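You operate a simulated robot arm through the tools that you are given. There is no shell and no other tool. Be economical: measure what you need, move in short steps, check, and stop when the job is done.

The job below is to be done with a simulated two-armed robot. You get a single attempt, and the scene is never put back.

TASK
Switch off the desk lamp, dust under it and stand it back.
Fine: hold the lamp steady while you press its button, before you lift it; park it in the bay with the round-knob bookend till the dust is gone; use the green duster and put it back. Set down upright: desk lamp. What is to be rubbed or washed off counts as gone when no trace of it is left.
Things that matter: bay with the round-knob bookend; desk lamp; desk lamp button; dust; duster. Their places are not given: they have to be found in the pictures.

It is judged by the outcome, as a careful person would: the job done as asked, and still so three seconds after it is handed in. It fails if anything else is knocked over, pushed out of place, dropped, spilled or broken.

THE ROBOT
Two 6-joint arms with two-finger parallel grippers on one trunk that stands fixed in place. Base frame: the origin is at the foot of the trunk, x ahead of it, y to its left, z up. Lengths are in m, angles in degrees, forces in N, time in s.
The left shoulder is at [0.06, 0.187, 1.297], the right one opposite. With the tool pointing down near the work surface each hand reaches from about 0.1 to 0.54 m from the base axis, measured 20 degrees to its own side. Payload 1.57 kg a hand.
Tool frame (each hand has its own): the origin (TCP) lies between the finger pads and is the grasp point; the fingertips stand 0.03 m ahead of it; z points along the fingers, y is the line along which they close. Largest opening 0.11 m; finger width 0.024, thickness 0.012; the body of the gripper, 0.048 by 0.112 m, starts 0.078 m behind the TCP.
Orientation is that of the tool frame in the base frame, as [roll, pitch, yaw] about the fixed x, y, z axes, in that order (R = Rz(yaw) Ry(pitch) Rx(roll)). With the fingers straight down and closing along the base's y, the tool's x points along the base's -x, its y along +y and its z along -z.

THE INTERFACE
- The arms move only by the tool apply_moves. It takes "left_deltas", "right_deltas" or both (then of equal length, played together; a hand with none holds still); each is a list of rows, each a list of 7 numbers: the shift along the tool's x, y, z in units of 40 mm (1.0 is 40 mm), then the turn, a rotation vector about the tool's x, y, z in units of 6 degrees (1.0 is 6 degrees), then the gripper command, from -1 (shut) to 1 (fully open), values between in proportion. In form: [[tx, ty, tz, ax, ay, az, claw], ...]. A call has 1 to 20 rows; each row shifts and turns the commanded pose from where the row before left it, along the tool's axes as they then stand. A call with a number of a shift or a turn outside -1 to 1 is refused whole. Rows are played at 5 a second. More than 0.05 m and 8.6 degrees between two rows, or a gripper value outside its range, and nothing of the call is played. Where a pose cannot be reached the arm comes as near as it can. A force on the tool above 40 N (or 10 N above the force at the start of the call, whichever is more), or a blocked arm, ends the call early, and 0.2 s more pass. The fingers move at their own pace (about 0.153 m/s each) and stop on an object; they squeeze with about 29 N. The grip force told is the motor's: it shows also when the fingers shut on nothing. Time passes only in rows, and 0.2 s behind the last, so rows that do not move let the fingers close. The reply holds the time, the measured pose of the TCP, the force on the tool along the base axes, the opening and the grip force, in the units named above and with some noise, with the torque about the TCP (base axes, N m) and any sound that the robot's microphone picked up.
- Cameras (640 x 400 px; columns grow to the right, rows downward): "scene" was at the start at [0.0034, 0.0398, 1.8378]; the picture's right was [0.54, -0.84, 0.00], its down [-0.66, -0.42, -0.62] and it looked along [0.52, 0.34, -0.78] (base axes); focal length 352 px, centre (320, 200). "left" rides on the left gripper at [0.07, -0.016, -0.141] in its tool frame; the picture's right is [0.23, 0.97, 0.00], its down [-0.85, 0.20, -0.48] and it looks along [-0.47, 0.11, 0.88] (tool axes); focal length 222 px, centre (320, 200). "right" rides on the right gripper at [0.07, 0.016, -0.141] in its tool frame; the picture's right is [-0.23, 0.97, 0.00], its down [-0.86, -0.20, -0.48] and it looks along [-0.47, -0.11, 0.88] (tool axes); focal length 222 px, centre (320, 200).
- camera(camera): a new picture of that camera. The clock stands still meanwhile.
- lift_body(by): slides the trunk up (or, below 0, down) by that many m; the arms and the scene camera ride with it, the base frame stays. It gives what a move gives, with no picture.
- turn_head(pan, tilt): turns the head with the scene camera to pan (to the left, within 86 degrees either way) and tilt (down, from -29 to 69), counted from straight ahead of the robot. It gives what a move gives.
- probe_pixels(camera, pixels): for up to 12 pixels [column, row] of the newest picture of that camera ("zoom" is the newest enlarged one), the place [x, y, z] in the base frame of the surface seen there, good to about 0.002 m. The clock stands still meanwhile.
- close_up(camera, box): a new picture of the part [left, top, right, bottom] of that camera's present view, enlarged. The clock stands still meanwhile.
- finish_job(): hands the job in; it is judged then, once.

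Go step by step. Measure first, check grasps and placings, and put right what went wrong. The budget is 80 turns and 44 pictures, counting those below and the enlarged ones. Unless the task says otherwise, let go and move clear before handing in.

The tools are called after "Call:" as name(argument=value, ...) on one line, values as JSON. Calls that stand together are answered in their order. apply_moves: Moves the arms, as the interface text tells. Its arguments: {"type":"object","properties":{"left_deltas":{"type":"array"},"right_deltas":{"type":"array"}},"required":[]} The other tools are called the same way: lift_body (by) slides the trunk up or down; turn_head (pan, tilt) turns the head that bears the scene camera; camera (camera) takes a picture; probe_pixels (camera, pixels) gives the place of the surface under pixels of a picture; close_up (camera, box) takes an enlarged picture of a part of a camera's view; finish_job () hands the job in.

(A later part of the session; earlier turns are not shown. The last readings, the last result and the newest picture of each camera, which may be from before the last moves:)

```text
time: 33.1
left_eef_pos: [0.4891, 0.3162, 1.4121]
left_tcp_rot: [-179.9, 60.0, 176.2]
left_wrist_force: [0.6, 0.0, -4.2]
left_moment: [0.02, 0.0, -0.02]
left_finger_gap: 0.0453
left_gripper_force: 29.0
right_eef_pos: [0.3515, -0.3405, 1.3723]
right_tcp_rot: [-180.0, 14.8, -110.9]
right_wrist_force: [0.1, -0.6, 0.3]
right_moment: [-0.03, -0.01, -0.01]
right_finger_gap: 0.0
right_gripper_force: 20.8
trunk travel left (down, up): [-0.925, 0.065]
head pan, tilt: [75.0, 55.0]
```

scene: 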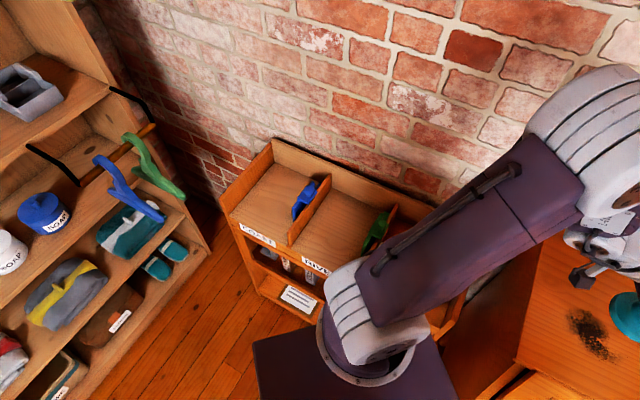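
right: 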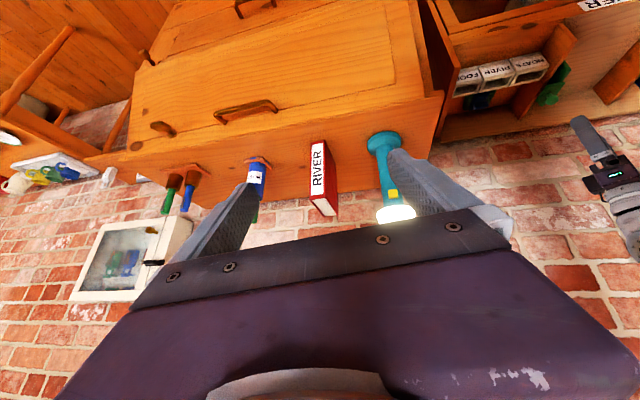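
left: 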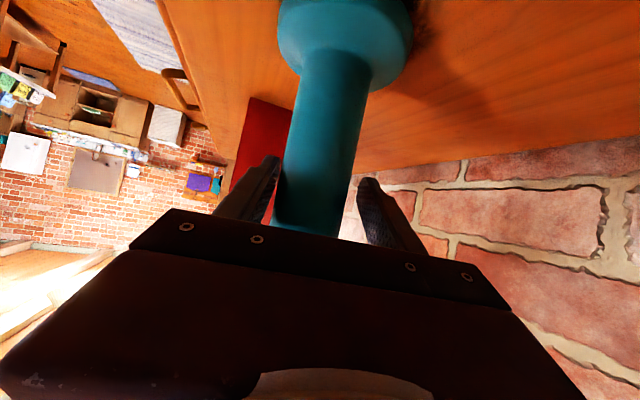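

On plan; continuing the swing.

Call:
apply_moves(left_deltas=[[0.2, 0.94, -0.346, -0.751, 0, -0.433, -0.5], [0.2, 0.94, -0.346, -0.751, 0, -0.433, -0.5], [0.2, 0.94, -0.346, -0.751, 0, -0.433, -0.5], [0.2, 0.94, -0.346, -0.751, 0, -0.433, -0.5], [0.2, 0.94, -0.346, -0.751, 0, -0.433, -0.5], [0.2, 0.94, -0.346, -0.751, 0, -0.433, -0.5], [0.2, 0.94, -0.346, -0.751, 0, -0.433, -0.5], [0.2, 0.94, -0.346, -0.751, 0, -0.433, -0.5], [0.2, 0.94, -0.346, -0.751, 0, -0.433, -0.5], [0.2, 0.94, -0.346, -0.751, 0, -0.433, -0.5], [0.2, 0.94, -0.346, -0.751, 0, -0.433, -0.5], [0, 0, 0, 0, 0, 0, -0.5]])

```text
time: 35.7
left_eef_pos: [0.184, 0.619, 1.4076]
left_tcp_rot: [-180.0, 59.9, -126.7]
left_wrist_force: [0.6, -0.1, -4.3]
left_moment: [0.02, -0.04, 0.03]
left_finger_gap: 0.0453
left_gripper_force: 28.9
right_eef_pos: [0.3518, -0.3429, 1.3719]
right_tcp_rot: [179.9, 14.9, -111.0]
right_wrist_force: [-1.0, -0.3, -0.1]
right_moment: [-0.02, -0.03, 0.02]
right_finger_gap: 0.0
right_gripper_force: 21.2
trunk travel left (down, up): [-0.925, 0.065]
head pan, tilt: [75.0, 55.0]
```

Lamp is above the bay; I shift 2 cm sideways to centre it and lower the trunk by 0.40 m.

Call:
apply_moves(left_deltas=[[0, 0.5, 0, 0, 0, 0, -0.5], [0, 0, 0, 0, 0, 0, -0.5]])

Call:
lift_body(by=-0.4)

Call:
turn_head(pan=80, tilt=40)

Call:
camera(camera="scene")

```text
time: 36.3
left_eef_pos: [0.1661, 0.6315, 1.4106]
left_tcp_rot: [179.9, 60.0, -126.7]
left_wrist_force: [-0.5, 0.7, -4.0]
left_moment: [0.05, -0.02, 0.02]
left_finger_gap: 0.0451
left_gripper_force: 29.0
right_eef_pos: [0.3521, -0.3417, 1.3739]
right_tcp_rot: [180.0, 14.8, -111.1]
right_wrist_force: [-0.2, -0.1, 1.1]
right_moment: [0.01, 0.01, 0.02]
right_finger_gap: 0.0
right_gripper_force: 21.0
trunk travel left (down, up): [-0.925, 0.065]
head pan, tilt: [75.0, 55.0]
```

```text
time: 40.2
left_eef_pos: [0.1669, 0.6304, 1.0088]
left_tcp_rot: [179.9, 60.0, -126.8]
left_wrist_force: [0.3, 0.4, -5.4]
left_moment: [0.02, -0.02, 0.01]
left_finger_gap: 0.0456
left_gripper_force: 29.4
right_eef_pos: [0.3526, -0.3418, 0.9726]
right_tcp_rot: [180.0, 15.0, -111.0]
right_wrist_force: [-0.6, -0.2, -0.5]
right_moment: [-0.02, -0.01, 0.01]
right_finger_gap: 0.0002
right_gripper_force: 21.5
trunk travel left (down, up): [-0.525, 0.465]
head pan, tilt: [75.0, 55.0]
```

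```text
time: 40.9
left_eef_pos: [0.1678, 0.6318, 1.0107]
left_tcp_rot: [-180.0, 60.0, -126.7]
left_wrist_force: [-0.6, 0.9, -4.7]
left_moment: [-0.01, -0.03, 0.03]
left_finger_gap: 0.0451
left_gripper_force: 29.1
right_eef_pos: [0.353, -0.3423, 0.9727]
right_tcp_rot: [-179.9, 14.9, -110.9]
right_wrist_force: [-0.2, -0.9, -0.1]
right_moment: [0.01, 0.0, -0.02]
right_finger_gap: 0.0
right_gripper_force: 21.8
trunk travel left (down, up): [-0.525, 0.465]
head pan, tilt: [80.0, 40.0]
```

```text
12 pictures are left
```

scene: 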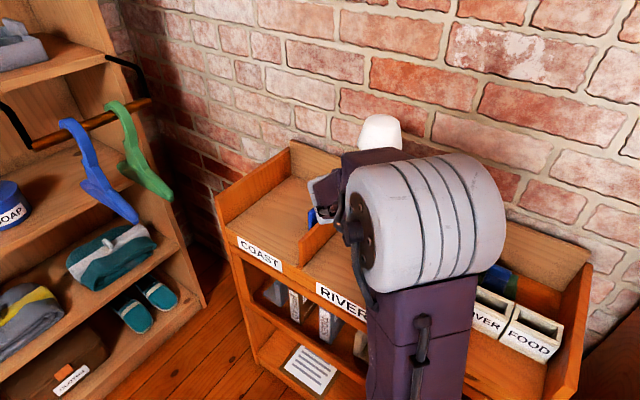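

All clear. I lower another 9 cm, then creep down with small steps, watching the force.

Call:
lift_body(by=-0.09)

Call:
lift_body(by=-0.005)

Call:
lift_body(by=-0.003)

```text
time: 42.2
left_eef_pos: [0.1666, 0.6317, 0.9191]
left_tcp_rot: [179.9, 60.0, -126.7]
left_wrist_force: [1.0, 0.1, -4.4]
left_moment: [0.04, 0.0, -0.01]
left_finger_gap: 0.0453
left_gripper_force: 28.8
right_eef_pos: [0.3528, -0.3419, 0.8821]
right_tcp_rot: [-180.0, 14.9, -111.0]
right_wrist_force: [0.4, 0.2, -0.1]
right_moment: [-0.03, -0.01, -0.03]
right_finger_gap: 0.0
right_gripper_force: 21.2
trunk travel left (down, up): [-0.435, 0.555]
head pan, tilt: [80.0, 40.0]
```

```text
time: 42.7
left_eef_pos: [0.1682, 0.631, 0.9157]
left_tcp_rot: [179.9, 60.0, -126.7]
left_wrist_force: [-0.5, -1.2, -4.3]
left_moment: [0.0, -0.02, 0.0]
left_finger_gap: 0.045
left_gripper_force: 29.3
right_eef_pos: [0.3521, -0.3406, 0.878]
right_tcp_rot: [-180.0, 14.9, -111.0]
right_wrist_force: [0.0, -0.4, -0.9]
right_moment: [-0.01, 0.02, 0.0]
right_finger_gap: 0.0
right_gripper_force: 21.2
trunk travel left (down, up): [-0.43, 0.56]
head pan, tilt: [80.0, 40.0]
```

```text
time: 43.2
left_eef_pos: [0.1683, 0.6307, 0.912]
left_tcp_rot: [179.9, 60.1, -126.7]
left_wrist_force: [-0.4, 0.6, -2.1]
left_moment: [-0.09, 0.0, 0.02]
left_finger_gap: 0.0452
left_gripper_force: 29.2
right_eef_pos: [0.352, -0.3432, 0.8747]
right_tcp_rot: [-179.9, 14.9, -111.0]
right_wrist_force: [0.5, -0.4, -0.8]
right_moment: [0.03, -0.02, -0.02]
right_finger_gap: 0.0
right_gripper_force: 21.8
trunk travel left (down, up): [-0.427, 0.563]
head pan, tilt: [80.0, 40.0]
```

Weight is passing to the floor (-2.1 N). One more 2 mm, then open and back out.

Call:
lift_body(by=-0.002)

Call:
apply_moves(left_deltas=[[0, 0, 0, 0, 0, 0, 0.1], [0, 0, 0, 0, 0, 0, 0.5], [0, 0, 0, 0, 0, 0, 0.5], [0, 0, -0.4, 0, 0, 0, 0.5], [0, 0, -0.7, 0, 0, 0, 0.5], [0, 0, -0.9, 0, 0, 0, 0.5], [0, 0, -0.9, 0, 0, 0, 0.5]])

Call:
camera(camera="left")

```text
time: 43.8
left_eef_pos: [0.1676, 0.6305, 0.9122]
left_tcp_rot: [179.8, 60.2, -126.8]
left_wrist_force: [0.5, 2.7, 11.2]
left_moment: [-0.4, 0.21, -0.02]
left_finger_gap: 0.0453
left_gripper_force: 29.1
right_eef_pos: [0.3515, -0.3436, 0.8728]
right_tcp_rot: [179.9, 14.8, -111.0]
right_wrist_force: [-0.2, -0.1, -0.2]
right_moment: [-0.02, 0.02, 0.01]
right_finger_gap: 0.0002
right_gripper_force: 21.5
trunk travel left (down, up): [-0.425, 0.565]
head pan, tilt: [80.0, 40.0]
```

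```text
time: 45.4
left_eef_pos: [0.1068, 0.5479, 0.9673]
left_tcp_rot: [179.8, 60.1, -126.7]
left_wrist_force: [-0.7, 0.5, 0.7]
left_moment: [-0.03, 0.01, 0.02]
left_finger_gap: 0.0825
left_gripper_force: 0.0
right_eef_pos: [0.3523, -0.3428, 0.8716]
right_tcp_rot: [-179.9, 14.8, -111.0]
right_wrist_force: [-0.3, -0.1, -0.2]
right_moment: [0.03, 0.0, 0.02]
right_finger_gap: 0.0
right_gripper_force: 21.5
trunk travel left (down, up): [-0.425, 0.565]
head pan, tilt: [80.0, 40.0]
```

```text
11 pictures are left
```

left: 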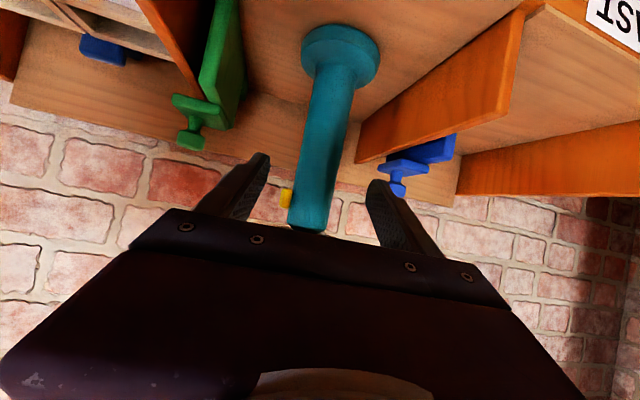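

The lamp stands upright in the bay with the green round-knob bookend. I back out more, raise the trunk 0.25 m and bring the left hand into a steeper pose for the duster.

Call:
apply_moves(left_deltas=[[0, 0, -0.8, 0, 0, 0, 0.5], [0, 0, -0.7, 0, 0, 0, 0.5]])

Call:
lift_body(by=0.25)

Call:
apply_moves(left_deltas=[[0, 0, 0, 0, 1, 0, 0.5], [0, 0, 0, 0, 1, 0, 0.5], [0, 0, 0, 0, 1, 0, 0.5], [0, 0, 0, 0, 1, 0, 0.5], [0, 0, 0, 0, 1, 0, 0.5], [0, 0, 0, 0.42, 0, 0.72, 0.5], [0, 0, 0, 0.42, 0, 0.72, 0.5]])

```text
time: 46.0
left_eef_pos: [0.0751, 0.5113, 0.9955]
left_tcp_rot: [-179.8, 60.0, -126.8]
left_wrist_force: [-0.3, 0.2, -0.1]
left_moment: [-0.02, 0.01, 0.01]
left_finger_gap: 0.0825
left_gripper_force: 0.0
right_eef_pos: [0.3511, -0.3424, 0.8731]
right_tcp_rot: [180.0, 14.9, -111.0]
right_wrist_force: [0.3, 0.8, -0.1]
right_moment: [0.0, -0.03, -0.01]
right_finger_gap: 0.0
right_gripper_force: 21.3
trunk travel left (down, up): [-0.425, 0.565]
head pan, tilt: [80.0, 40.0]
```

```text
time: 48.5
left_eef_pos: [0.0748, 0.5105, 1.2456]
left_tcp_rot: [-179.9, 60.0, -126.8]
left_wrist_force: [0.0, 0.7, 0.0]
left_moment: [0.04, 0.04, 0.02]
left_finger_gap: 0.0827
left_gripper_force: 0.0
right_eef_pos: [0.3509, -0.3425, 1.1215]
right_tcp_rot: [180.0, 14.9, -111.1]
right_wrist_force: [0.4, -0.4, 0.5]
right_moment: [0.0, -0.03, -0.02]
right_finger_gap: 0.0001
right_gripper_force: 21.4
trunk travel left (down, up): [-0.675, 0.315]
head pan, tilt: [80.0, 40.0]
```

```text
time: 50.1
left_eef_pos: [0.0747, 0.5116, 1.246]
left_tcp_rot: [-179.9, 30.0, -136.8]
left_wrist_force: [0.0, -0.3, 0.5]
left_moment: [0.02, 0.01, -0.02]
left_finger_gap: 0.0825
left_gripper_force: 0.1
right_eef_pos: [0.3515, -0.3428, 1.1223]
right_tcp_rot: [180.0, 15.0, -111.1]
right_wrist_force: [-0.4, 0.3, -0.6]
right_moment: [0.03, 0.01, -0.02]
right_finger_gap: 0.0
right_gripper_force: 21.4
trunk travel left (down, up): [-0.675, 0.315]
head pan, tilt: [80.0, 40.0]
```

Pose reached. I move over the duster and lower to ~1.06 for a close look.

Call:
apply_moves(left_deltas=[[-0.489, -0.889, 0.471, 0, 0, 0, 0.5], [-0.489, -0.889, 0.471, 0, 0, 0, 0.5], [-0.489, -0.889, 0.471, 0, 0, 0, 0.5], [-0.489, -0.889, 0.471, 0, 0, 0, 0.5], [-0.489, -0.889, 0.471, 0, 0, 0, 0.5], [-0.489, -0.889, 0.471, 0, 0, 0, 0.5], [-0.489, -0.889, 0.471, 0, 0, 0, 0.5], [0.4375, 0, 0.756, 0, 0, 0, 0.5], [0.4375, 0, 0.756, 0, 0, 0, 0.5], [0.4375, 0, 0.756, 0, 0, 0, 0.5], [0.4375, 0, 0.756, 0, 0, 0, 0.5]])

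Call:
camera(camera="left")

```text
time: 52.5
left_eef_pos: [0.3793, 0.456, 1.0623]
left_tcp_rot: [-179.9, 30.0, -136.6]
left_wrist_force: [-0.2, -0.3, -0.5]
left_moment: [0.0, -0.03, -0.02]
left_finger_gap: 0.0824
left_gripper_force: 0.1
right_eef_pos: [0.3508, -0.3416, 1.1223]
right_tcp_rot: [-180.0, 14.9, -110.9]
right_wrist_force: [0.2, 0.0, 0.0]
right_moment: [0.01, 0.02, -0.03]
right_finger_gap: 0.0
right_gripper_force: 21.2
trunk travel left (down, up): [-0.675, 0.315]
head pan, tilt: [80.0, 40.0]
```

```text
10 pictures are left
```

left: 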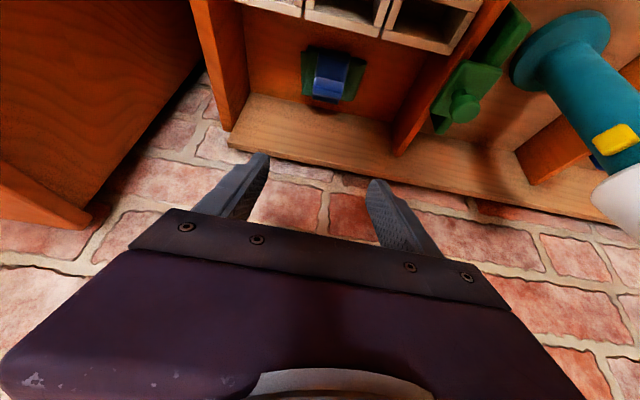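

The duster is at (332,76). I zoom to measure the handle.

Call:
close_up(camera="left", box=[284, 36, 380, 106])

Call:
probe_pixels(camera="left", pixels=[[304, 52], [365, 56], [303, 97], [358, 100], [332, 60], [330, 80], [320, 94], [345, 94], [332, 96], [316, 85], [346, 85], [331, 90]])

```text
5.71 times, centred on (332, 71) of left
```

zoom: 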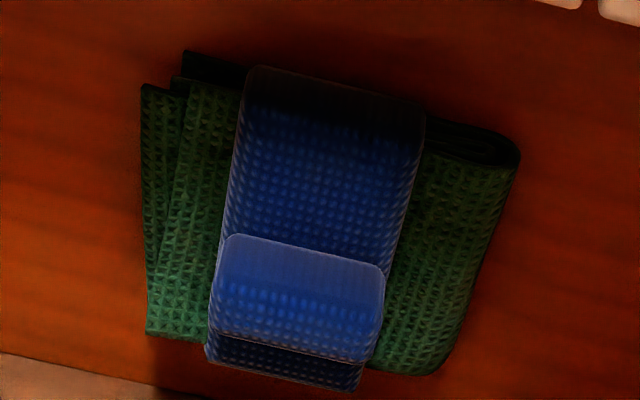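

```text
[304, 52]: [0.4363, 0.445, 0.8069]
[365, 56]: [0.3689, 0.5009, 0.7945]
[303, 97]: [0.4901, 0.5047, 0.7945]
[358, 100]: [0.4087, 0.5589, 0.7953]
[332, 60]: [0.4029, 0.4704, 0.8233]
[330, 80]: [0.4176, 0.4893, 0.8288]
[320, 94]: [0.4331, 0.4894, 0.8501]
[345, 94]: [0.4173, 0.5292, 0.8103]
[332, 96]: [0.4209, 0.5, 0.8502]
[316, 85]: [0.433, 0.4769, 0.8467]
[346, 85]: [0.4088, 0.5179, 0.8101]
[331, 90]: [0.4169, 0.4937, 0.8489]
```

Handle: ~45 mm long along the closing line, center (0.419,0.490), top 0.849, pad top 0.81. I descend to TCP (0.415,0.486,0.847) and close.

Call:
apply_moves(left_deltas=[[-1, -0.065, 0.58, 0, 0, 0, 0.5], [0.449, 0, 0.777, 0, 0, 0, 0.5], [0.449, 0, 0.777, 0, 0, 0, 0.5], [0.449, 0, 0.777, 0, 0, 0, 0.5], [0.449, 0, 0.777, 0, 0, 0, 0.5], [0.449, 0, 0.777, 0, 0, 0, 0.5], [0.3, 0, 0.5, 0, 0, 0, 0.5], [0, 0, 0, 0, 0, 0, 0.5]])

Call:
camera(camera="left")

```text
time: 54.4
left_eef_pos: [0.4137, 0.4811, 0.9007]
left_tcp_rot: [179.8, 30.1, -136.8]
left_wrist_force: [0.1, -0.9, 0.0]
left_moment: [0.01, 0.01, 0.0]
left_finger_gap: 0.0828
left_gripper_force: 0.1
left hand out of reach, approached as far as the arm can: row 4, 5, 6, 7
right_eef_pos: [0.3521, -0.3435, 1.1229]
right_tcp_rot: [-180.0, 14.9, -111.0]
right_wrist_force: [-0.2, -0.1, -0.4]
right_moment: [0.07, 0.0, -0.01]
right_finger_gap: 0.0
right_gripper_force: 21.1
trunk travel left (down, up): [-0.675, 0.315]
head pan, tilt: [80.0, 40.0]
```

```text
8 pictures are left
```

left: 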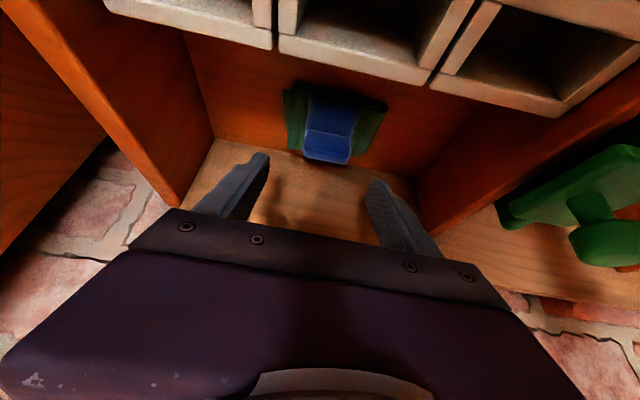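

Reach stops at z 0.90, well aligned. I lower the trunk 5 cm instead, then close on the handle.

Call:
lift_body(by=-0.05)

Call:
apply_moves(left_deltas=[[-0.08, 0.07, 0.05, 0, 0, 0, 0.5], [0, 0, 0, 0, 0, 0, 0], [0, 0, 0, 0, 0, 0, -0.3], [0, 0, 0, 0, 0, 0, -0.6], [0, 0, 0, 0, 0, 0, -0.6]])

Call:
camera(camera="left")

```text
time: 55.3
left_eef_pos: [0.4153, 0.4822, 0.8547]
left_tcp_rot: [179.8, 30.6, -136.8]
left_wrist_force: [1.7, 2.2, 20.0]
left_moment: [-0.09, -0.31, 0.08]
left_finger_gap: 0.0825
left_gripper_force: 0.1
right_eef_pos: [0.3498, -0.3433, 1.0722]
right_tcp_rot: [-180.0, 15.0, -111.0]
right_wrist_force: [0.3, 0.3, -0.1]
right_moment: [0.02, 0.0, -0.01]
right_finger_gap: 0.0
right_gripper_force: 21.4
trunk travel left (down, up): [-0.625, 0.365]
head pan, tilt: [80.0, 40.0]
```

```text
time: 56.5
left_eef_pos: [0.4107, 0.486, 0.8551]
left_tcp_rot: [179.7, 30.4, -136.6]
left_wrist_force: [-4.2, 5.1, 35.8]
left_moment: [-0.17, -0.52, 0.22]
left_finger_gap: 0.0524
left_gripper_force: 16.7
right_eef_pos: [0.3495, -0.3452, 1.0717]
right_tcp_rot: [180.0, 15.1, -110.8]
right_wrist_force: [0.2, -0.7, 0.1]
right_moment: [0.02, 0.01, -0.03]
right_finger_gap: 0.0
right_gripper_force: 21.0
trunk travel left (down, up): [-0.625, 0.365]
head pan, tilt: [80.0, 40.0]
```

```text
7 pictures are left
```

left: 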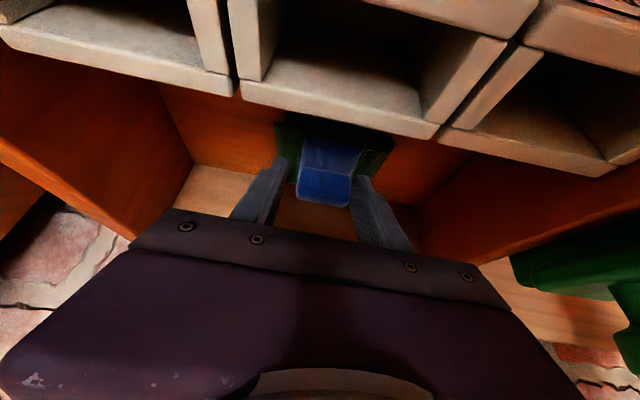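

The fingertips flank the handle but press down on the pad (36 N up). I raise the trunk 6 mm to relieve this and close fully.

Call:
lift_body(by=0.006)

Call:
apply_moves(left_deltas=[[0, 0, 0, 0, 0, 0, -0.8], [0, 0, 0, 0, 0, 0, -0.8], [0, 0, 0, 0, 0, 0, -0.8]])

```text
time: 57.0
left_eef_pos: [0.412, 0.4839, 0.8554]
left_tcp_rot: [179.7, 29.6, -136.7]
left_wrist_force: [-2.6, 1.3, 6.0]
left_moment: [-0.14, -0.03, -0.03]
left_finger_gap: 0.0434
left_gripper_force: 29.7
right_eef_pos: [0.351, -0.3421, 1.0787]
right_tcp_rot: [-180.0, 15.0, -111.1]
right_wrist_force: [-0.3, -0.4, 0.6]
right_moment: [0.03, 0.01, 0.02]
right_finger_gap: 0.0
right_gripper_force: 21.7
trunk travel left (down, up): [-0.631, 0.359]
head pan, tilt: [80.0, 40.0]
```

```text
time: 57.8
left_eef_pos: [0.4147, 0.4861, 0.8564]
left_tcp_rot: [179.7, 29.9, -136.7]
left_wrist_force: [0.0, 0.3, -0.1]
left_moment: [0.02, -0.01, -0.02]
left_finger_gap: 0.043
left_gripper_force: 29.3
right_eef_pos: [0.3528, -0.3431, 1.0771]
right_tcp_rot: [-179.9, 15.0, -111.0]
right_wrist_force: [-0.1, 0.1, 0.6]
right_moment: [0.01, 0.02, 0.02]
right_finger_gap: 0.0
right_gripper_force: 21.6
trunk travel left (down, up): [-0.631, 0.359]
head pan, tilt: [80.0, 40.0]
```

The duster is held (gap 0.043, 29 N); pad bottom is 0.061 below the TCP. I lift it out with the trunk, raise it, then swing it over the dresser.

Call:
lift_body(by=0.2)

Call:
apply_moves(left_deltas=[[-0.5, 0, -0.866, 0, 0, 0, -0.8], [-0.5, 0, -0.866, 0, 0, 0, -0.8], [-0.5, 0, -0.866, 0, 0, 0, -0.8], [-0.5, 0, -0.866, 0, 0, 0, -0.8], [0.087, -1, -0.05, 0.417, 0, 0.722, -0.8], [0.087, -1, -0.05, 0.417, 0, 0.722, -0.8], [0.087, -1, -0.05, 0.417, 0, 0.722, -0.8], [0.087, -1, -0.05, 0.417, 0, 0.722, -0.8], [0.087, -1, -0.05, 0.417, 0, 0.722, -0.8], [0.087, -1, -0.05, 0.417, 0, 0.722, -0.8], [0.087, -1, -0.05, 0.417, 0, 0.722, -0.8], [0.087, -1, -0.05, 0.417, 0, 0.722, -0.8], [0.087, -1, -0.05, 0.417, 0, 0.722, -0.8], [0.087, -1, -0.05, 0.417, 0, 0.722, -0.8]])

Call:
turn_head(pan=10, tilt=50)

Call:
camera(camera="scene")

```text
time: 60.0
left_eef_pos: [0.4156, 0.4863, 1.0578]
left_tcp_rot: [179.7, 29.9, -136.8]
left_wrist_force: [-0.5, 0.4, -0.5]
left_moment: [-0.03, -0.01, -0.01]
left_finger_gap: 0.0111
left_gripper_force: 0.1
right_eef_pos: [0.3527, -0.3419, 1.2791]
right_tcp_rot: [180.0, 14.9, -111.1]
right_wrist_force: [0.3, 0.2, 0.5]
right_moment: [0.0, 0.0, -0.04]
right_finger_gap: 0.0
right_gripper_force: 20.7
trunk travel left (down, up): [-0.831, 0.159]
head pan, tilt: [80.0, 40.0]
```

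```text
time: 63.0
left_eef_pos: [0.5159, 0.1173, 1.1814]
left_tcp_rot: [179.7, 29.9, 173.2]
left_wrist_force: [-0.4, -0.5, -0.4]
left_moment: [0.03, -0.01, -0.02]
left_finger_gap: 0.011
left_gripper_force: 0.1
left hand out of reach, approached as far as the arm can: row 2, 3
right_eef_pos: [0.3522, -0.3438, 1.2792]
right_tcp_rot: [-179.9, 14.9, -111.0]
right_wrist_force: [0.5, 0.0, 0.2]
right_moment: [0.0, 0.02, 0.02]
right_finger_gap: 0.0
right_gripper_force: 21.2
trunk travel left (down, up): [-0.831, 0.159]
head pan, tilt: [80.0, 40.0]
```

```text
time: 64.4
left_eef_pos: [0.5164, 0.1174, 1.181]
left_tcp_rot: [179.9, 29.8, 173.3]
left_wrist_force: [-0.6, -0.7, 0.6]
left_moment: [0.0, 0.04, -0.01]
left_finger_gap: 0.0109
left_gripper_force: 0.0
right_eef_pos: [0.3522, -0.3425, 1.2787]
right_tcp_rot: [-179.9, 14.9, -111.0]
right_wrist_force: [0.1, -0.4, 0.2]
right_moment: [0.0, 0.01, -0.01]
right_finger_gap: 0.0
right_gripper_force: 21.6
trunk travel left (down, up): [-0.831, 0.159]
head pan, tilt: [10.0, 50.0]
```

```text
6 pictures are left
```

scene: 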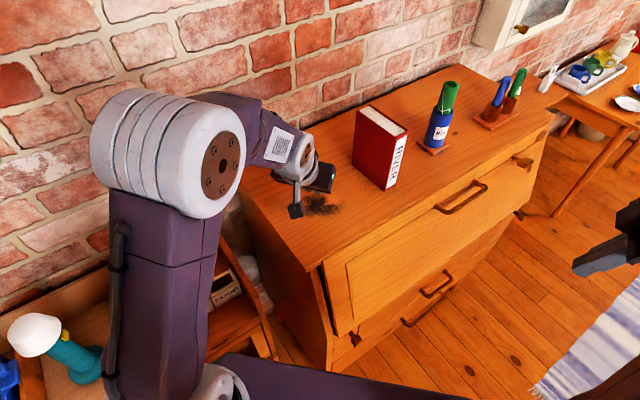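

The gripper shut to 0.011: the duster slipped off at the lift and stays in the bay. I swing back, open, and look at it closely to choose a better grip.

Call:
apply_moves(left_deltas=[[0, 1, 0, -0.417, 0, -0.722, 0], [0, 1, 0, -0.417, 0, -0.722, 0], [0, 1, 0, -0.417, 0, -0.722, 0], [0, 1, 0, -0.417, 0, -0.722, 0], [0, 1, 0, -0.417, 0, -0.722, 0], [0, 1, 0, -0.417, 0, -0.722, 0.5], [0, 1, 0, -0.417, 0, -0.722, 0.5], [0, 1, 0, -0.417, 0, -0.722, 0.5], [0, 1, 0, -0.417, 0, -0.722, 0.5], [0, 1, 0, -0.417, 0, -0.722, 0.5], [0, 0, 0, 0, 0, 0, 0.5]])

Call:
lift_body(by=-0.2)

Call:
close_up(camera="left", box=[250, 50, 410, 170])

```text
time: 66.8
left_eef_pos: [0.4077, 0.4909, 1.1823]
left_tcp_rot: [179.7, 29.8, -136.7]
left_wrist_force: [0.2, 0.6, 0.5]
left_moment: [0.01, 0.03, -0.02]
left_finger_gap: 0.0826
left_gripper_force: 0.1
right_eef_pos: [0.3526, -0.3421, 1.2783]
right_tcp_rot: [-180.0, 15.0, -110.9]
right_wrist_force: [-0.2, 0.3, -0.4]
right_moment: [0.01, 0.03, 0.02]
right_finger_gap: 0.0001
right_gripper_force: 21.3
trunk travel left (down, up): [-0.831, 0.159]
head pan, tilt: [10.0, 50.0]
```

```text
time: 69.0
left_eef_pos: [0.4057, 0.4897, 0.984]
left_tcp_rot: [179.7, 29.9, -136.8]
left_wrist_force: [0.3, -0.5, -0.2]
left_moment: [-0.01, 0.03, 0.01]
left_finger_gap: 0.0825
left_gripper_force: 0.1
right_eef_pos: [0.3517, -0.343, 1.0778]
right_tcp_rot: [-179.9, 14.9, -111.0]
right_wrist_force: [-0.3, -1.3, -0.3]
right_moment: [0.01, -0.01, 0.0]
right_finger_gap: 0.0
right_gripper_force: 20.9
trunk travel left (down, up): [-0.631, 0.359]
head pan, tilt: [10.0, 50.0]
```

```text
3.33 times, centred on (330, 110) of left
```

zoom: 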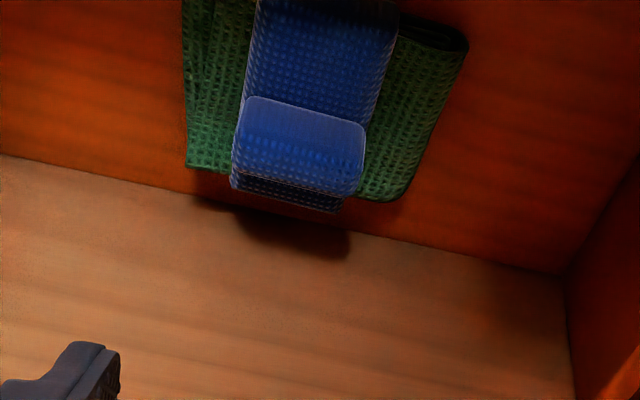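

The duster is unmoved. I probe its profile densely.

Call:
probe_pixels(camera="zoom", pixels=[[300, 120], [300, 145], [300, 175], [300, 188], [300, 203], [240, 140], [238, 175], [250, 150], [355, 140], [350, 170], [366, 155], [290, 230]])

Call:
probe_pixels(camera="zoom", pixels=[[300, 85], [315, 40], [320, 10], [225, 120], [210, 150], [190, 60], [390, 150], [410, 110], [400, 180], [440, 70], [270, 190], [330, 205]])

```text
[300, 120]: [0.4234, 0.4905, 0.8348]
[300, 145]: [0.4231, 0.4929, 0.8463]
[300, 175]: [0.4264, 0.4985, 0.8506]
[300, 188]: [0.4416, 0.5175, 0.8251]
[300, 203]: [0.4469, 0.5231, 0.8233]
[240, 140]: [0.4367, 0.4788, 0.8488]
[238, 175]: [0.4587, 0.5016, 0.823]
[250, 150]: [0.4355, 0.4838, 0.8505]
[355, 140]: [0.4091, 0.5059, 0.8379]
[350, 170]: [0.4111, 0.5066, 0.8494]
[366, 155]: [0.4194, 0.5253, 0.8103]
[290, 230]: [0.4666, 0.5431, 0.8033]
```

```text
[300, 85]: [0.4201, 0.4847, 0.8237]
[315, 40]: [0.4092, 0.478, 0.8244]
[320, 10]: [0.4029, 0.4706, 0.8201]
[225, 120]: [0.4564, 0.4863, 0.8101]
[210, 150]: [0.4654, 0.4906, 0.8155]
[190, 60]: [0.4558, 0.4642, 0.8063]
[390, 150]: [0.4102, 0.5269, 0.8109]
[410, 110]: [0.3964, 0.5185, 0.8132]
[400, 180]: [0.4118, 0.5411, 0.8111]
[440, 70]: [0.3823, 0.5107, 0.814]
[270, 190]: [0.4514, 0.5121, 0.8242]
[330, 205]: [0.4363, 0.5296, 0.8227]
```

The handle ridge center is actually (0.428,0.497), so I'd gripped its front edge with only the fingertips' ends. I go down again 7 mm further forward.

Call:
apply_moves(left_deltas=[[-0.253, -0.248, 0.146, 0, 0, 0, 0.5], [0.525, 0, 0.909, 0, 0, 0, 0.5], [0.525, 0, 0.909, 0, 0, 0, 0.5], [0.3, 0, 0.52, 0, 0, 0, 0.5], [0, 0, 0, 0, 0, 0, 0.5]])

```text
time: 70.2
left_eef_pos: [0.4177, 0.4937, 0.8954]
left_tcp_rot: [179.2, 29.7, -136.8]
left_wrist_force: [-0.1, 0.0, 0.0]
left_moment: [-0.01, -0.01, 0.0]
left_finger_gap: 0.0823
left_gripper_force: 0.1
left hand out of reach, approached as far as the arm can: row 3, 4
right_eef_pos: [0.352, -0.3441, 1.0786]
right_tcp_rot: [-180.0, 14.9, -111.0]
right_wrist_force: [0.6, 0.5, 0.7]
right_moment: [0.0, -0.01, 0.01]
right_finger_gap: 0.0001
right_gripper_force: 21.4
trunk travel left (down, up): [-0.631, 0.359]
head pan, tilt: [10.0, 50.0]
```

Reach ends at z 0.895; I raise the arm 4 cm, correct sideways, and lower the trunk 7 cm.

Call:
apply_moves(left_deltas=[[-0.5, -0.115, -0.866, 0, 0, 0, 0.5], [0, 0, 0, 0, 0, 0, 0.5]])

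Call:
lift_body(by=-0.07)

```text
time: 70.8
left_eef_pos: [0.4195, 0.4951, 0.9222]
left_tcp_rot: [178.9, 30.1, -136.6]
left_wrist_force: [-0.2, 0.3, -0.1]
left_moment: [0.01, 0.01, 0.01]
left_finger_gap: 0.0825
left_gripper_force: 0.0
left hand out of reach, approached as far as the arm can: row 1
right_eef_pos: [0.3512, -0.3425, 1.0781]
right_tcp_rot: [180.0, 14.9, -111.0]
right_wrist_force: [0.7, 0.7, 0.0]
right_moment: [-0.01, -0.02, 0.01]
right_finger_gap: 0.0002
right_gripper_force: 21.4
trunk travel left (down, up): [-0.631, 0.359]
head pan, tilt: [10.0, 50.0]
```

```text
time: 71.8
left_eef_pos: [0.42, 0.4945, 0.8551]
left_tcp_rot: [179.0, 30.8, -136.6]
left_wrist_force: [3.2, 3.6, 19.6]
left_moment: [-0.44, -0.71, 0.18]
left_finger_gap: 0.0819
left_gripper_force: 0.1
right_eef_pos: [0.3512, -0.3432, 1.01]
right_tcp_rot: [-180.0, 14.9, -111.1]
right_wrist_force: [-0.2, -0.4, 1.0]
right_moment: [0.03, -0.01, 0.0]
right_finger_gap: 0.0001
right_gripper_force: 21.4
trunk travel left (down, up): [-0.561, 0.429]
head pan, tilt: [10.0, 50.0]
```

In contact at z 0.855, well placed. I relieve 4 mm by the trunk and close, then lift a little to test.

Call:
lift_body(by=0.004)

Call:
apply_moves(left_deltas=[[0, 0, 0, 0, 0, 0, 0.2], [0, 0, 0, 0, 0, 0, -0.2], [0, 0, 0, 0, 0, 0, -1], [0, 0, 0, 0, 0, 0, -1], [0, 0, 0, 0, 0, 0, -1]])

Call:
lift_body(by=0.01)

Call:
lift_body(by=0.02)

```text
time: 72.4
left_eef_pos: [0.4193, 0.4932, 0.8561]
left_tcp_rot: [178.8, 30.1, -136.7]
left_wrist_force: [2.9, 4.2, 7.4]
left_moment: [-0.14, -0.36, 0.17]
left_finger_gap: 0.0827
left_gripper_force: 0.2
right_eef_pos: [0.3508, -0.3435, 1.0122]
right_tcp_rot: [180.0, 14.9, -111.0]
right_wrist_force: [-0.1, 0.4, 0.2]
right_moment: [0.03, 0.02, 0.0]
right_finger_gap: 0.0
right_gripper_force: 21.5
trunk travel left (down, up): [-0.565, 0.425]
head pan, tilt: [10.0, 50.0]
```

```text
time: 73.6
left_eef_pos: [0.4197, 0.4942, 0.8568]
left_tcp_rot: [178.8, 30.2, -136.8]
left_wrist_force: [-1.3, -1.1, 2.5]
left_moment: [-0.21, 0.04, -0.1]
left_finger_gap: 0.0434
left_gripper_force: 29.0
right_eef_pos: [0.3505, -0.343, 1.0129]
right_tcp_rot: [-179.9, 14.8, -111.0]
right_wrist_force: [-0.5, 0.5, -0.3]
right_moment: [0.02, 0.0, 0.0]
right_finger_gap: 0.0001
right_gripper_force: 20.7
trunk travel left (down, up): [-0.565, 0.425]
head pan, tilt: [10.0, 50.0]
```

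```text
time: 74.2
left_eef_pos: [0.4198, 0.4944, 0.8665]
left_tcp_rot: [178.8, 30.2, -136.7]
left_wrist_force: [0.3, 0.1, -0.8]
left_moment: [-0.02, -0.02, 0.0]
left_finger_gap: 0.0434
left_gripper_force: 28.8
right_eef_pos: [0.3523, -0.3427, 1.024]
right_tcp_rot: [-180.0, 14.8, -111.0]
right_wrist_force: [0.3, -0.9, 0.3]
right_moment: [0.08, 0.0, 0.0]
right_finger_gap: 0.0002
right_gripper_force: 21.2
trunk travel left (down, up): [-0.575, 0.415]
head pan, tilt: [10.0, 50.0]
```

```text
time: 74.8
left_eef_pos: [0.4201, 0.4943, 0.8855]
left_tcp_rot: [178.7, 30.1, -136.7]
left_wrist_force: [0.1, -0.7, -0.4]
left_moment: [0.02, -0.02, 0.03]
left_finger_gap: 0.0432
left_gripper_force: 29.4
right_eef_pos: [0.3514, -0.3433, 1.0429]
right_tcp_rot: [180.0, 14.9, -111.1]
right_wrist_force: [0.2, 0.1, -0.1]
right_moment: [0.01, 0.03, -0.03]
right_finger_gap: 0.0002
right_gripper_force: 21.8
trunk travel left (down, up): [-0.595, 0.395]
head pan, tilt: [10.0, 50.0]
```

The duster is held this time (gap still 0.043 after a 3 cm lift). I raise the trunk, raise the arm, and check grip before swinging.

Call:
lift_body(by=0.1)

Call:
lift_body(by=0.1)

Call:
apply_moves(left_deltas=[[-0.375, 0, -0.65, 0, 0, 0, -1], [-0.375, 0, -0.65, 0, 0, 0, -1], [-0.375, 0, -0.65, 0, 0, 0, -1], [-0.375, 0, -0.65, 0, 0, 0, -1]])

```text
time: 76.2
left_eef_pos: [0.42, 0.4947, 0.9868]
left_tcp_rot: [178.8, 30.3, -136.6]
left_wrist_force: [-0.8, -0.1, -0.4]
left_moment: [0.02, 0.02, 0.01]
left_finger_gap: 0.0432
left_gripper_force: 28.6
right_eef_pos: [0.3516, -0.3433, 1.1418]
right_tcp_rot: [-180.0, 14.9, -110.9]
right_wrist_force: [0.7, -0.5, -0.3]
right_moment: [0.0, -0.04, 0.0]
right_finger_gap: 0.0001
right_gripper_force: 21.0
trunk travel left (down, up): [-0.695, 0.295]
head pan, tilt: [10.0, 50.0]
```

```text
time: 77.5
left_eef_pos: [0.4196, 0.4947, 1.0863]
left_tcp_rot: [178.8, 30.2, -136.7]
left_wrist_force: [0.2, 0.5, -0.4]
left_moment: [0.01, 0.01, 0.02]
left_finger_gap: 0.0428
left_gripper_force: 29.1
right_eef_pos: [0.3516, -0.3428, 1.2428]
right_tcp_rot: [179.9, 14.9, -111.0]
right_wrist_force: [-0.6, -0.5, 0.2]
right_moment: [-0.01, -0.01, -0.01]
right_finger_gap: 0.0003
right_gripper_force: 21.5
trunk travel left (down, up): [-0.795, 0.195]
head pan, tilt: [10.0, 50.0]
```

```text
time: 78.5
left_eef_pos: [0.4195, 0.4916, 1.2078]
left_tcp_rot: [179.0, 30.2, -136.7]
left_wrist_force: [-0.1, 0.5, -1.3]
left_moment: [-0.03, -0.02, 0.01]
left_finger_gap: 0.0428
left_gripper_force: 28.7
right_eef_pos: [0.3512, -0.3432, 1.2426]
right_tcp_rot: [-179.9, 14.9, -111.1]
right_wrist_force: [-0.7, -0.6, 0.4]
right_moment: [0.0, -0.01, 0.02]
right_finger_gap: 0.0
right_gripper_force: 21.3
trunk travel left (down, up): [-0.795, 0.195]
head pan, tilt: [10.0, 50.0]
```

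Held. Now I swing over the dust spot.

Call:
apply_moves(left_deltas=[[0.087, -1, -0.05, 0.417, 0, 0.722, -1], [0.087, -1, -0.05, 0.417, 0, 0.722, -1], [0.087, -1, -0.05, 0.417, 0, 0.722, -1], [0.087, -1, -0.05, 0.417, 0, 0.722, -1], [0.087, -1, -0.05, 0.417, 0, 0.722, -1], [0.087, -1, -0.05, 0.417, 0, 0.722, -1], [0.087, -1, -0.05, 0.417, 0, 0.722, -1], [0.087, -1, -0.05, 0.417, 0, 0.722, -1], [0.087, -1, -0.05, 0.417, 0, 0.722, -1], [0.087, -1, -0.05, 0.417, 0, 0.722, -1], [0, 0, 0, 0, 0, 0, -1]])

```text
time: 80.9
left_eef_pos: [0.5252, 0.1168, 1.1992]
left_tcp_rot: [179.1, 29.5, 173.3]
left_wrist_force: [-0.4, -0.4, -1.2]
left_moment: [-0.02, 0.02, -0.01]
left_finger_gap: 0.0432
left_gripper_force: 28.9
right_eef_pos: [0.3527, -0.3409, 1.2416]
right_tcp_rot: [-179.9, 14.9, -111.1]
right_wrist_force: [0.3, 0.6, 0.1]
right_moment: [0.0, -0.03, -0.02]
right_finger_gap: 0.0001
right_gripper_force: 21.4
trunk travel left (down, up): [-0.795, 0.195]
head pan, tilt: [10.0, 50.0]
```

I lower onto the dust with the trunk until light contact.

Call:
lift_body(by=-0.05)

Call:
lift_body(by=-0.005)

Call:
lift_body(by=-0.003)

```text
time: 81.8
left_eef_pos: [0.5265, 0.1176, 1.1494]
left_tcp_rot: [179.1, 29.4, 173.3]
left_wrist_force: [-0.6, -0.2, -1.4]
left_moment: [0.02, 0.01, -0.02]
left_finger_gap: 0.043
left_gripper_force: 29.0
right_eef_pos: [0.3523, -0.3423, 1.1928]
right_tcp_rot: [180.0, 14.9, -111.0]
right_wrist_force: [0.6, -0.1, -0.4]
right_moment: [0.01, -0.01, 0.03]
right_finger_gap: 0.0
right_gripper_force: 21.4
trunk travel left (down, up): [-0.745, 0.245]
head pan, tilt: [10.0, 50.0]
```

```text
time: 82.3
left_eef_pos: [0.5255, 0.1171, 1.1435]
left_tcp_rot: [179.2, 29.3, 173.4]
left_wrist_force: [-0.4, -0.6, -1.0]
left_moment: [0.01, -0.01, 0.01]
left_finger_gap: 0.0429
left_gripper_force: 29.1
right_eef_pos: [0.3525, -0.343, 1.1867]
right_tcp_rot: [-180.0, 14.9, -111.0]
right_wrist_force: [0.2, 0.0, 0.5]
right_moment: [0.0, 0.0, 0.03]
right_finger_gap: 0.0
right_gripper_force: 21.5
trunk travel left (down, up): [-0.74, 0.25]
head pan, tilt: [10.0, 50.0]
```

```text
time: 82.9
left_eef_pos: [0.5256, 0.117, 1.1417]
left_tcp_rot: [179.1, 29.4, 173.5]
left_wrist_force: [-0.6, 0.8, 3.5]
left_moment: [-0.16, -0.11, -0.01]
left_finger_gap: 0.043
left_gripper_force: 28.8
right_eef_pos: [0.352, -0.3431, 1.1844]
right_tcp_rot: [179.9, 15.0, -111.0]
right_wrist_force: [-0.3, -0.2, -0.7]
right_moment: [0.0, -0.03, -0.02]
right_finger_gap: 0.0
right_gripper_force: 21.3
trunk travel left (down, up): [-0.737, 0.253]
head pan, tilt: [10.0, 50.0]
```

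Light contact (3.5 N). I sweep back and forth over the patch.

Call:
apply_moves(left_deltas=[[0, 0.55, 0, 0, 0, 0, -1], [0, 0.55, 0, 0, 0, 0, -1], [0, -0.65, 0, 0, 0, 0, -1], [0, -0.65, 0, 0, 0, 0, -1], [0, -0.65, 0, 0, 0, 0, -1], [0, -0.65, 0, 0, 0, 0, -1], [-0.5, 0, 0.29, 0, 0, 0, -1], [0, 0.65, 0, 0, 0, 0, -1], [0, 0.65, 0, 0, 0, 0, -1], [0, 0.65, 0, 0, 0, 0, -1], [0, 0.65, 0, 0, 0, 0, -1], [-0.433, 0, 0.25, 0, 0, 0, -1], [0, -0.65, 0, 0, 0, 0, -1], [0, -0.65, 0, 0, 0, 0, -1], [0, -0.65, 0, 0, 0, 0, -1], [0, -0.65, 0, 0, 0, 0, -1]])

```text
time: 86.3
left_eef_pos: [0.561, 0.0539, 1.1405]
left_tcp_rot: [179.0, 29.7, 173.5]
left_wrist_force: [1.6, 6.7, 14.0]
left_moment: [-0.29, -0.01, 0.08]
left_finger_gap: 0.0435
left_gripper_force: 29.7
right_eef_pos: [0.3498, -0.3429, 1.1856]
right_tcp_rot: [-179.9, 14.9, -110.9]
right_wrist_force: [-1.0, 0.1, -0.1]
right_moment: [-0.01, 0.01, -0.01]
right_finger_gap: 0.0
right_gripper_force: 21.3
trunk travel left (down, up): [-0.737, 0.253]
head pan, tilt: [10.0, 50.0]
```

Contact is good (14 N). I make the return pass, then raise the hand.

Call:
apply_moves(left_deltas=[[0, 0.65, 0, 0, 0, 0, -1], [0, 0.65, 0, 0, 0, 0, -1], [0, 0.65, 0, 0, 0, 0, -1], [0, 0.65, 0, 0, 0, 0, -1], [0.433, 0, -0.25, 0, 0, 0, -1], [0, -0.65, 0, 0, 0, 0, -1], [0, -0.65, 0, 0, 0, 0, -1], [0, -0.65, 0, 0, 0, 0, -1], [0, -0.65, 0, 0, 0, 0, -1], [0.5, 0, -0.29, 0, 0, 0, -1], [0, 0.65, 0, 0, 0, 0, -1], [0, 0.65, 0, 0, 0, 0, -1], [0, 0.65, 0, 0, 0, 0, -1], [0, 0.65, 0, 0, 0, 0, -1], [-0.375, 0, -0.65, 0, 0, 0, -1], [-0.375, 0, -0.65, 0, 0, 0, -1]])

Call:
apply_moves(left_deltas=[[0, 1, 0, -0.417, 0, -0.722, -1], [0, 1, 0, -0.417, 0, -0.722, -1], [0, 1, 0, -0.417, 0, -0.722, -1], [0, 1, 0, -0.417, 0, -0.722, -1]])

Call:
close_up(camera="scene", box=[220, 90, 460, 240])

```text
time: 89.7
left_eef_pos: [0.5319, 0.1587, 1.2031]
left_tcp_rot: [179.0, 29.4, 173.4]
left_wrist_force: [1.3, -0.3, -0.4]
left_moment: [0.03, -0.02, -0.04]
left_finger_gap: 0.0432
left_gripper_force: 28.8
right_eef_pos: [0.3522, -0.3435, 1.1841]
right_tcp_rot: [180.0, 15.0, -111.0]
right_wrist_force: [-0.2, 0.3, 0.3]
right_moment: [0.02, -0.01, 0.02]
right_finger_gap: 0.0
right_gripper_force: 21.3
trunk travel left (down, up): [-0.737, 0.253]
head pan, tilt: [10.0, 50.0]
```

```text
time: 90.7
left_eef_pos: [0.5287, 0.3206, 1.2032]
left_tcp_rot: [178.9, 29.7, -166.8]
left_wrist_force: [-0.5, -0.7, -0.9]
left_moment: [0.0, -0.03, 0.02]
left_finger_gap: 0.0431
left_gripper_force: 28.6
right_eef_pos: [0.3523, -0.3412, 1.1843]
right_tcp_rot: [180.0, 14.9, -111.1]
right_wrist_force: [0.1, 0.4, 0.2]
right_moment: [0.01, 0.03, 0.0]
right_finger_gap: 0.0
right_gripper_force: 21.1
trunk travel left (down, up): [-0.737, 0.253]
head pan, tilt: [10.0, 50.0]
```

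```text
2.67 times, centred on (340, 165) of scene
```

zoom: 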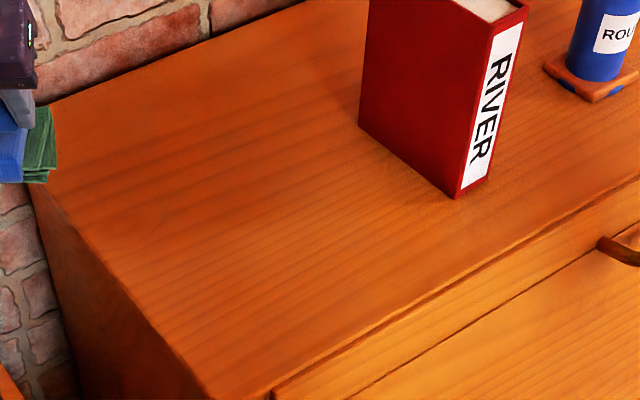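

No trace of dust remains. I carry the duster back over its bay.

Call:
apply_moves(left_deltas=[[0.2, 0.9, -0.115, -0.417, 0, -0.722, -1], [0.2, 0.9, -0.115, -0.417, 0, -0.722, -1], [0, 0.9, 0, -0.417, 0, -0.722, -1], [0, 0.9, 0, -0.417, 0, -0.722, -1], [0, 0.9, 0, -0.417, 0, -0.722, -1], [0, 0.7, 0, -0.417, 0, -0.722, -1], [0, 0, 0, 0, 0, 0, -1]])

```text
time: 92.3
left_eef_pos: [0.4205, 0.5026, 1.2081]
left_tcp_rot: [178.8, 30.1, -136.8]
left_wrist_force: [-0.3, -0.3, -0.9]
left_moment: [0.0, 0.03, 0.0]
left_finger_gap: 0.0431
left_gripper_force: 28.9
right_eef_pos: [0.3517, -0.3418, 1.1852]
right_tcp_rot: [179.9, 14.9, -111.1]
right_wrist_force: [-0.2, -0.4, -0.1]
right_moment: [0.0, 0.0, -0.01]
right_finger_gap: 0.0
right_gripper_force: 20.8
trunk travel left (down, up): [-0.737, 0.253]
head pan, tilt: [10.0, 50.0]
```

I correct 8 mm, then lower with the trunk into the bay.

Call:
apply_moves(left_deltas=[[0.137, -0.14, -0.079, 0, 0, 0, -1], [0, 0, 0, 0, 0, 0, -1]])

Call:
lift_body(by=-0.3)

Call:
lift_body(by=-0.04)

Call:
lift_body(by=-0.008)

```text
time: 92.9
left_eef_pos: [0.4194, 0.4923, 1.2052]
left_tcp_rot: [178.9, 30.2, -136.7]
left_wrist_force: [0.3, 0.2, -0.3]
left_moment: [-0.02, 0.01, 0.0]
left_finger_gap: 0.043
left_gripper_force: 29.1
right_eef_pos: [0.3504, -0.3435, 1.1838]
right_tcp_rot: [179.9, 14.9, -111.0]
right_wrist_force: [0.0, -0.3, -0.2]
right_moment: [0.03, -0.03, 0.01]
right_finger_gap: 0.0
right_gripper_force: 21.4
trunk travel left (down, up): [-0.737, 0.253]
head pan, tilt: [10.0, 50.0]
```

```text
time: 95.9
left_eef_pos: [0.4198, 0.4924, 0.9067]
left_tcp_rot: [178.8, 30.2, -136.7]
left_wrist_force: [-0.3, 0.1, -0.4]
left_moment: [-0.01, -0.01, 0.02]
left_finger_gap: 0.0432
left_gripper_force: 29.0
right_eef_pos: [0.3527, -0.3432, 0.8849]
right_tcp_rot: [-180.0, 14.8, -111.0]
right_wrist_force: [-0.1, 0.3, 0.3]
right_moment: [0.0, 0.01, -0.02]
right_finger_gap: 0.0002
right_gripper_force: 21.3
trunk travel left (down, up): [-0.437, 0.553]
head pan, tilt: [10.0, 50.0]
```

```text
time: 96.7
left_eef_pos: [0.42, 0.4928, 0.8666]
left_tcp_rot: [178.8, 30.2, -136.7]
left_wrist_force: [0.2, 1.1, -0.3]
left_moment: [-0.03, -0.01, -0.02]
left_finger_gap: 0.0433
left_gripper_force: 28.6
right_eef_pos: [0.3517, -0.3421, 0.844]
right_tcp_rot: [-180.0, 14.9, -110.9]
right_wrist_force: [-0.1, -0.2, -0.5]
right_moment: [0.01, 0.03, 0.0]
right_finger_gap: 0.0
right_gripper_force: 21.2
trunk travel left (down, up): [-0.397, 0.593]
head pan, tilt: [10.0, 50.0]
```

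```text
time: 97.3
left_eef_pos: [0.4194, 0.4944, 0.8584]
left_tcp_rot: [178.8, 30.3, -136.7]
left_wrist_force: [0.4, 0.1, -1.4]
left_moment: [-0.01, 0.03, -0.02]
left_finger_gap: 0.0432
left_gripper_force: 29.0
right_eef_pos: [0.3504, -0.3432, 0.8356]
right_tcp_rot: [180.0, 14.9, -111.1]
right_wrist_force: [-0.3, 0.1, -0.6]
right_moment: [0.01, -0.03, -0.02]
right_finger_gap: 0.0
right_gripper_force: 21.1
trunk travel left (down, up): [-0.389, 0.601]
head pan, tilt: [10.0, 50.0]
```

Call:
lift_body(by=-0.003)

Call:
apply_moves(left_deltas=[[0, 0, 0, 0, 0, 0, 0], [0, 0, 0, 0, 0, 0, 0.4], [0, 0, 0, 0, 0, 0, 0.4], [0, 0, 0, 0, 0, 0, 0.4]])

Call:
lift_body(by=0.15)

Call:
camera(camera="left")

```text
time: 97.8
left_eef_pos: [0.4195, 0.4927, 0.8574]
left_tcp_rot: [178.9, 30.3, -136.6]
left_wrist_force: [-0.8, 0.8, 2.9]
left_moment: [-0.16, -0.04, 0.01]
left_finger_gap: 0.0432
left_gripper_force: 29.5
right_eef_pos: [0.3511, -0.3428, 0.8332]
right_tcp_rot: [180.0, 14.9, -111.0]
right_wrist_force: [-0.3, -0.3, -0.6]
right_moment: [0.01, 0.01, 0.0]
right_finger_gap: 0.0001
right_gripper_force: 20.9
trunk travel left (down, up): [-0.386, 0.604]
head pan, tilt: [10.0, 50.0]
```

```text
time: 98.8
left_eef_pos: [0.4191, 0.4921, 0.8552]
left_tcp_rot: [178.8, 30.2, -136.6]
left_wrist_force: [0.0, 0.4, 0.2]
left_moment: [-0.07, -0.05, -0.06]
left_finger_gap: 0.0771
left_gripper_force: 0.5
right_eef_pos: [0.3525, -0.3431, 0.8333]
right_tcp_rot: [179.9, 14.9, -111.0]
right_wrist_force: [-0.5, -0.4, -0.3]
right_moment: [0.01, 0.02, -0.03]
right_finger_gap: 0.0003
right_gripper_force: 21.5
trunk travel left (down, up): [-0.386, 0.604]
head pan, tilt: [10.0, 50.0]
```

```text
time: 100.5
left_eef_pos: [0.4198, 0.4922, 1.0052]
left_tcp_rot: [178.8, 30.2, -136.6]
left_wrist_force: [-0.9, 0.0, 0.2]
left_moment: [0.01, 0.02, 0.03]
left_finger_gap: 0.0767
left_gripper_force: 0.3
right_eef_pos: [0.3515, -0.342, 0.9838]
right_tcp_rot: [180.0, 14.9, -111.0]
right_wrist_force: [-0.4, -0.4, 0.8]
right_moment: [0.03, 0.0, 0.02]
right_finger_gap: 0.0002
right_gripper_force: 21.1
trunk travel left (down, up): [-0.536, 0.454]
head pan, tilt: [10.0, 50.0]
```

```text
3 pictures are left
```

left: 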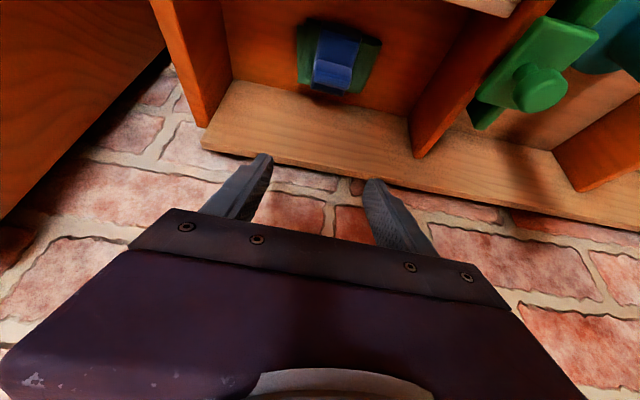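

The duster is back in its place. I return the left hand to the pre-grasp pose for the lamp, along the earlier path.

Call:
lift_body(by=0.139)

Call:
apply_moves(left_deltas=[[-0.425, 0, -0.736, 0, 0, 0, 0.5], [-0.425, 0, -0.736, 0, 0, 0, 0.5], [-0.425, 0, -0.736, 0, 0, 0, 0.5], [0.572, 0.696, -0.331, 0, 0, 0, 0.5], [0.572, 0.696, -0.331, 0, 0, 0, 0.5], [0.572, 0.696, -0.331, 0, 0, 0, 0.5], [0.572, 0.696, -0.331, 0, 0, 0, 0.5], [0.572, 0.696, -0.331, 0, 0, 0, 0.5], [0.572, 0.696, -0.331, 0, 0, 0, 0.5], [0.572, 0.696, -0.331, 0, 0, 0, 0.5], [0.572, 0.696, -0.331, 0, 0, 0, 0.5], [0.572, 0.696, -0.331, 0, 0, 0, 0.5], [0, 0, 0, -0.42, 0, -0.72, 0.5], [0, 0, 0, -0.42, 0, -0.72, 0.5], [0, 0, 0, 0, -1, 0, 0.5], [0, 0, 0, 0, -1, 0, 0.5], [0, 0, 0, 0, -1, 0, 0.5], [0, 0, 0, 0, -1, 0, 0.5], [0, 0, 0, 0, -1, 0, 0.5], [0, 0, 0, 0, 0, 0, 0.5]])

```text
time: 102.2
left_eef_pos: [0.4193, 0.4914, 1.1446]
left_tcp_rot: [178.9, 30.2, -136.7]
left_wrist_force: [0.2, -0.3, -0.3]
left_moment: [-0.01, 0.0, 0.04]
left_finger_gap: 0.0765
left_gripper_force: 0.1
right_eef_pos: [0.3526, -0.3423, 1.1235]
right_tcp_rot: [179.9, 14.9, -111.0]
right_wrist_force: [-0.1, 0.7, -0.8]
right_moment: [0.01, -0.03, 0.01]
right_finger_gap: 0.0
right_gripper_force: 20.6
trunk travel left (down, up): [-0.675, 0.315]
head pan, tilt: [10.0, 50.0]
```

```text
time: 106.4
left_eef_pos: [0.072, 0.5136, 1.2496]
left_tcp_rot: [178.1, 60.6, -127.9]
left_wrist_force: [-0.1, 0.4, -0.3]
left_moment: [-0.02, 0.04, -0.02]
left_finger_gap: 0.0826
left_gripper_force: 0.0
left hand out of reach, approached as far as the arm can: row 17, 18
right_eef_pos: [0.3508, -0.3434, 1.1214]
right_tcp_rot: [180.0, 14.9, -111.0]
right_wrist_force: [0.0, 0.1, 0.2]
right_moment: [-0.01, -0.02, -0.02]
right_finger_gap: 0.0003
right_gripper_force: 21.3
trunk travel left (down, up): [-0.675, 0.315]
head pan, tilt: [10.0, 50.0]
```

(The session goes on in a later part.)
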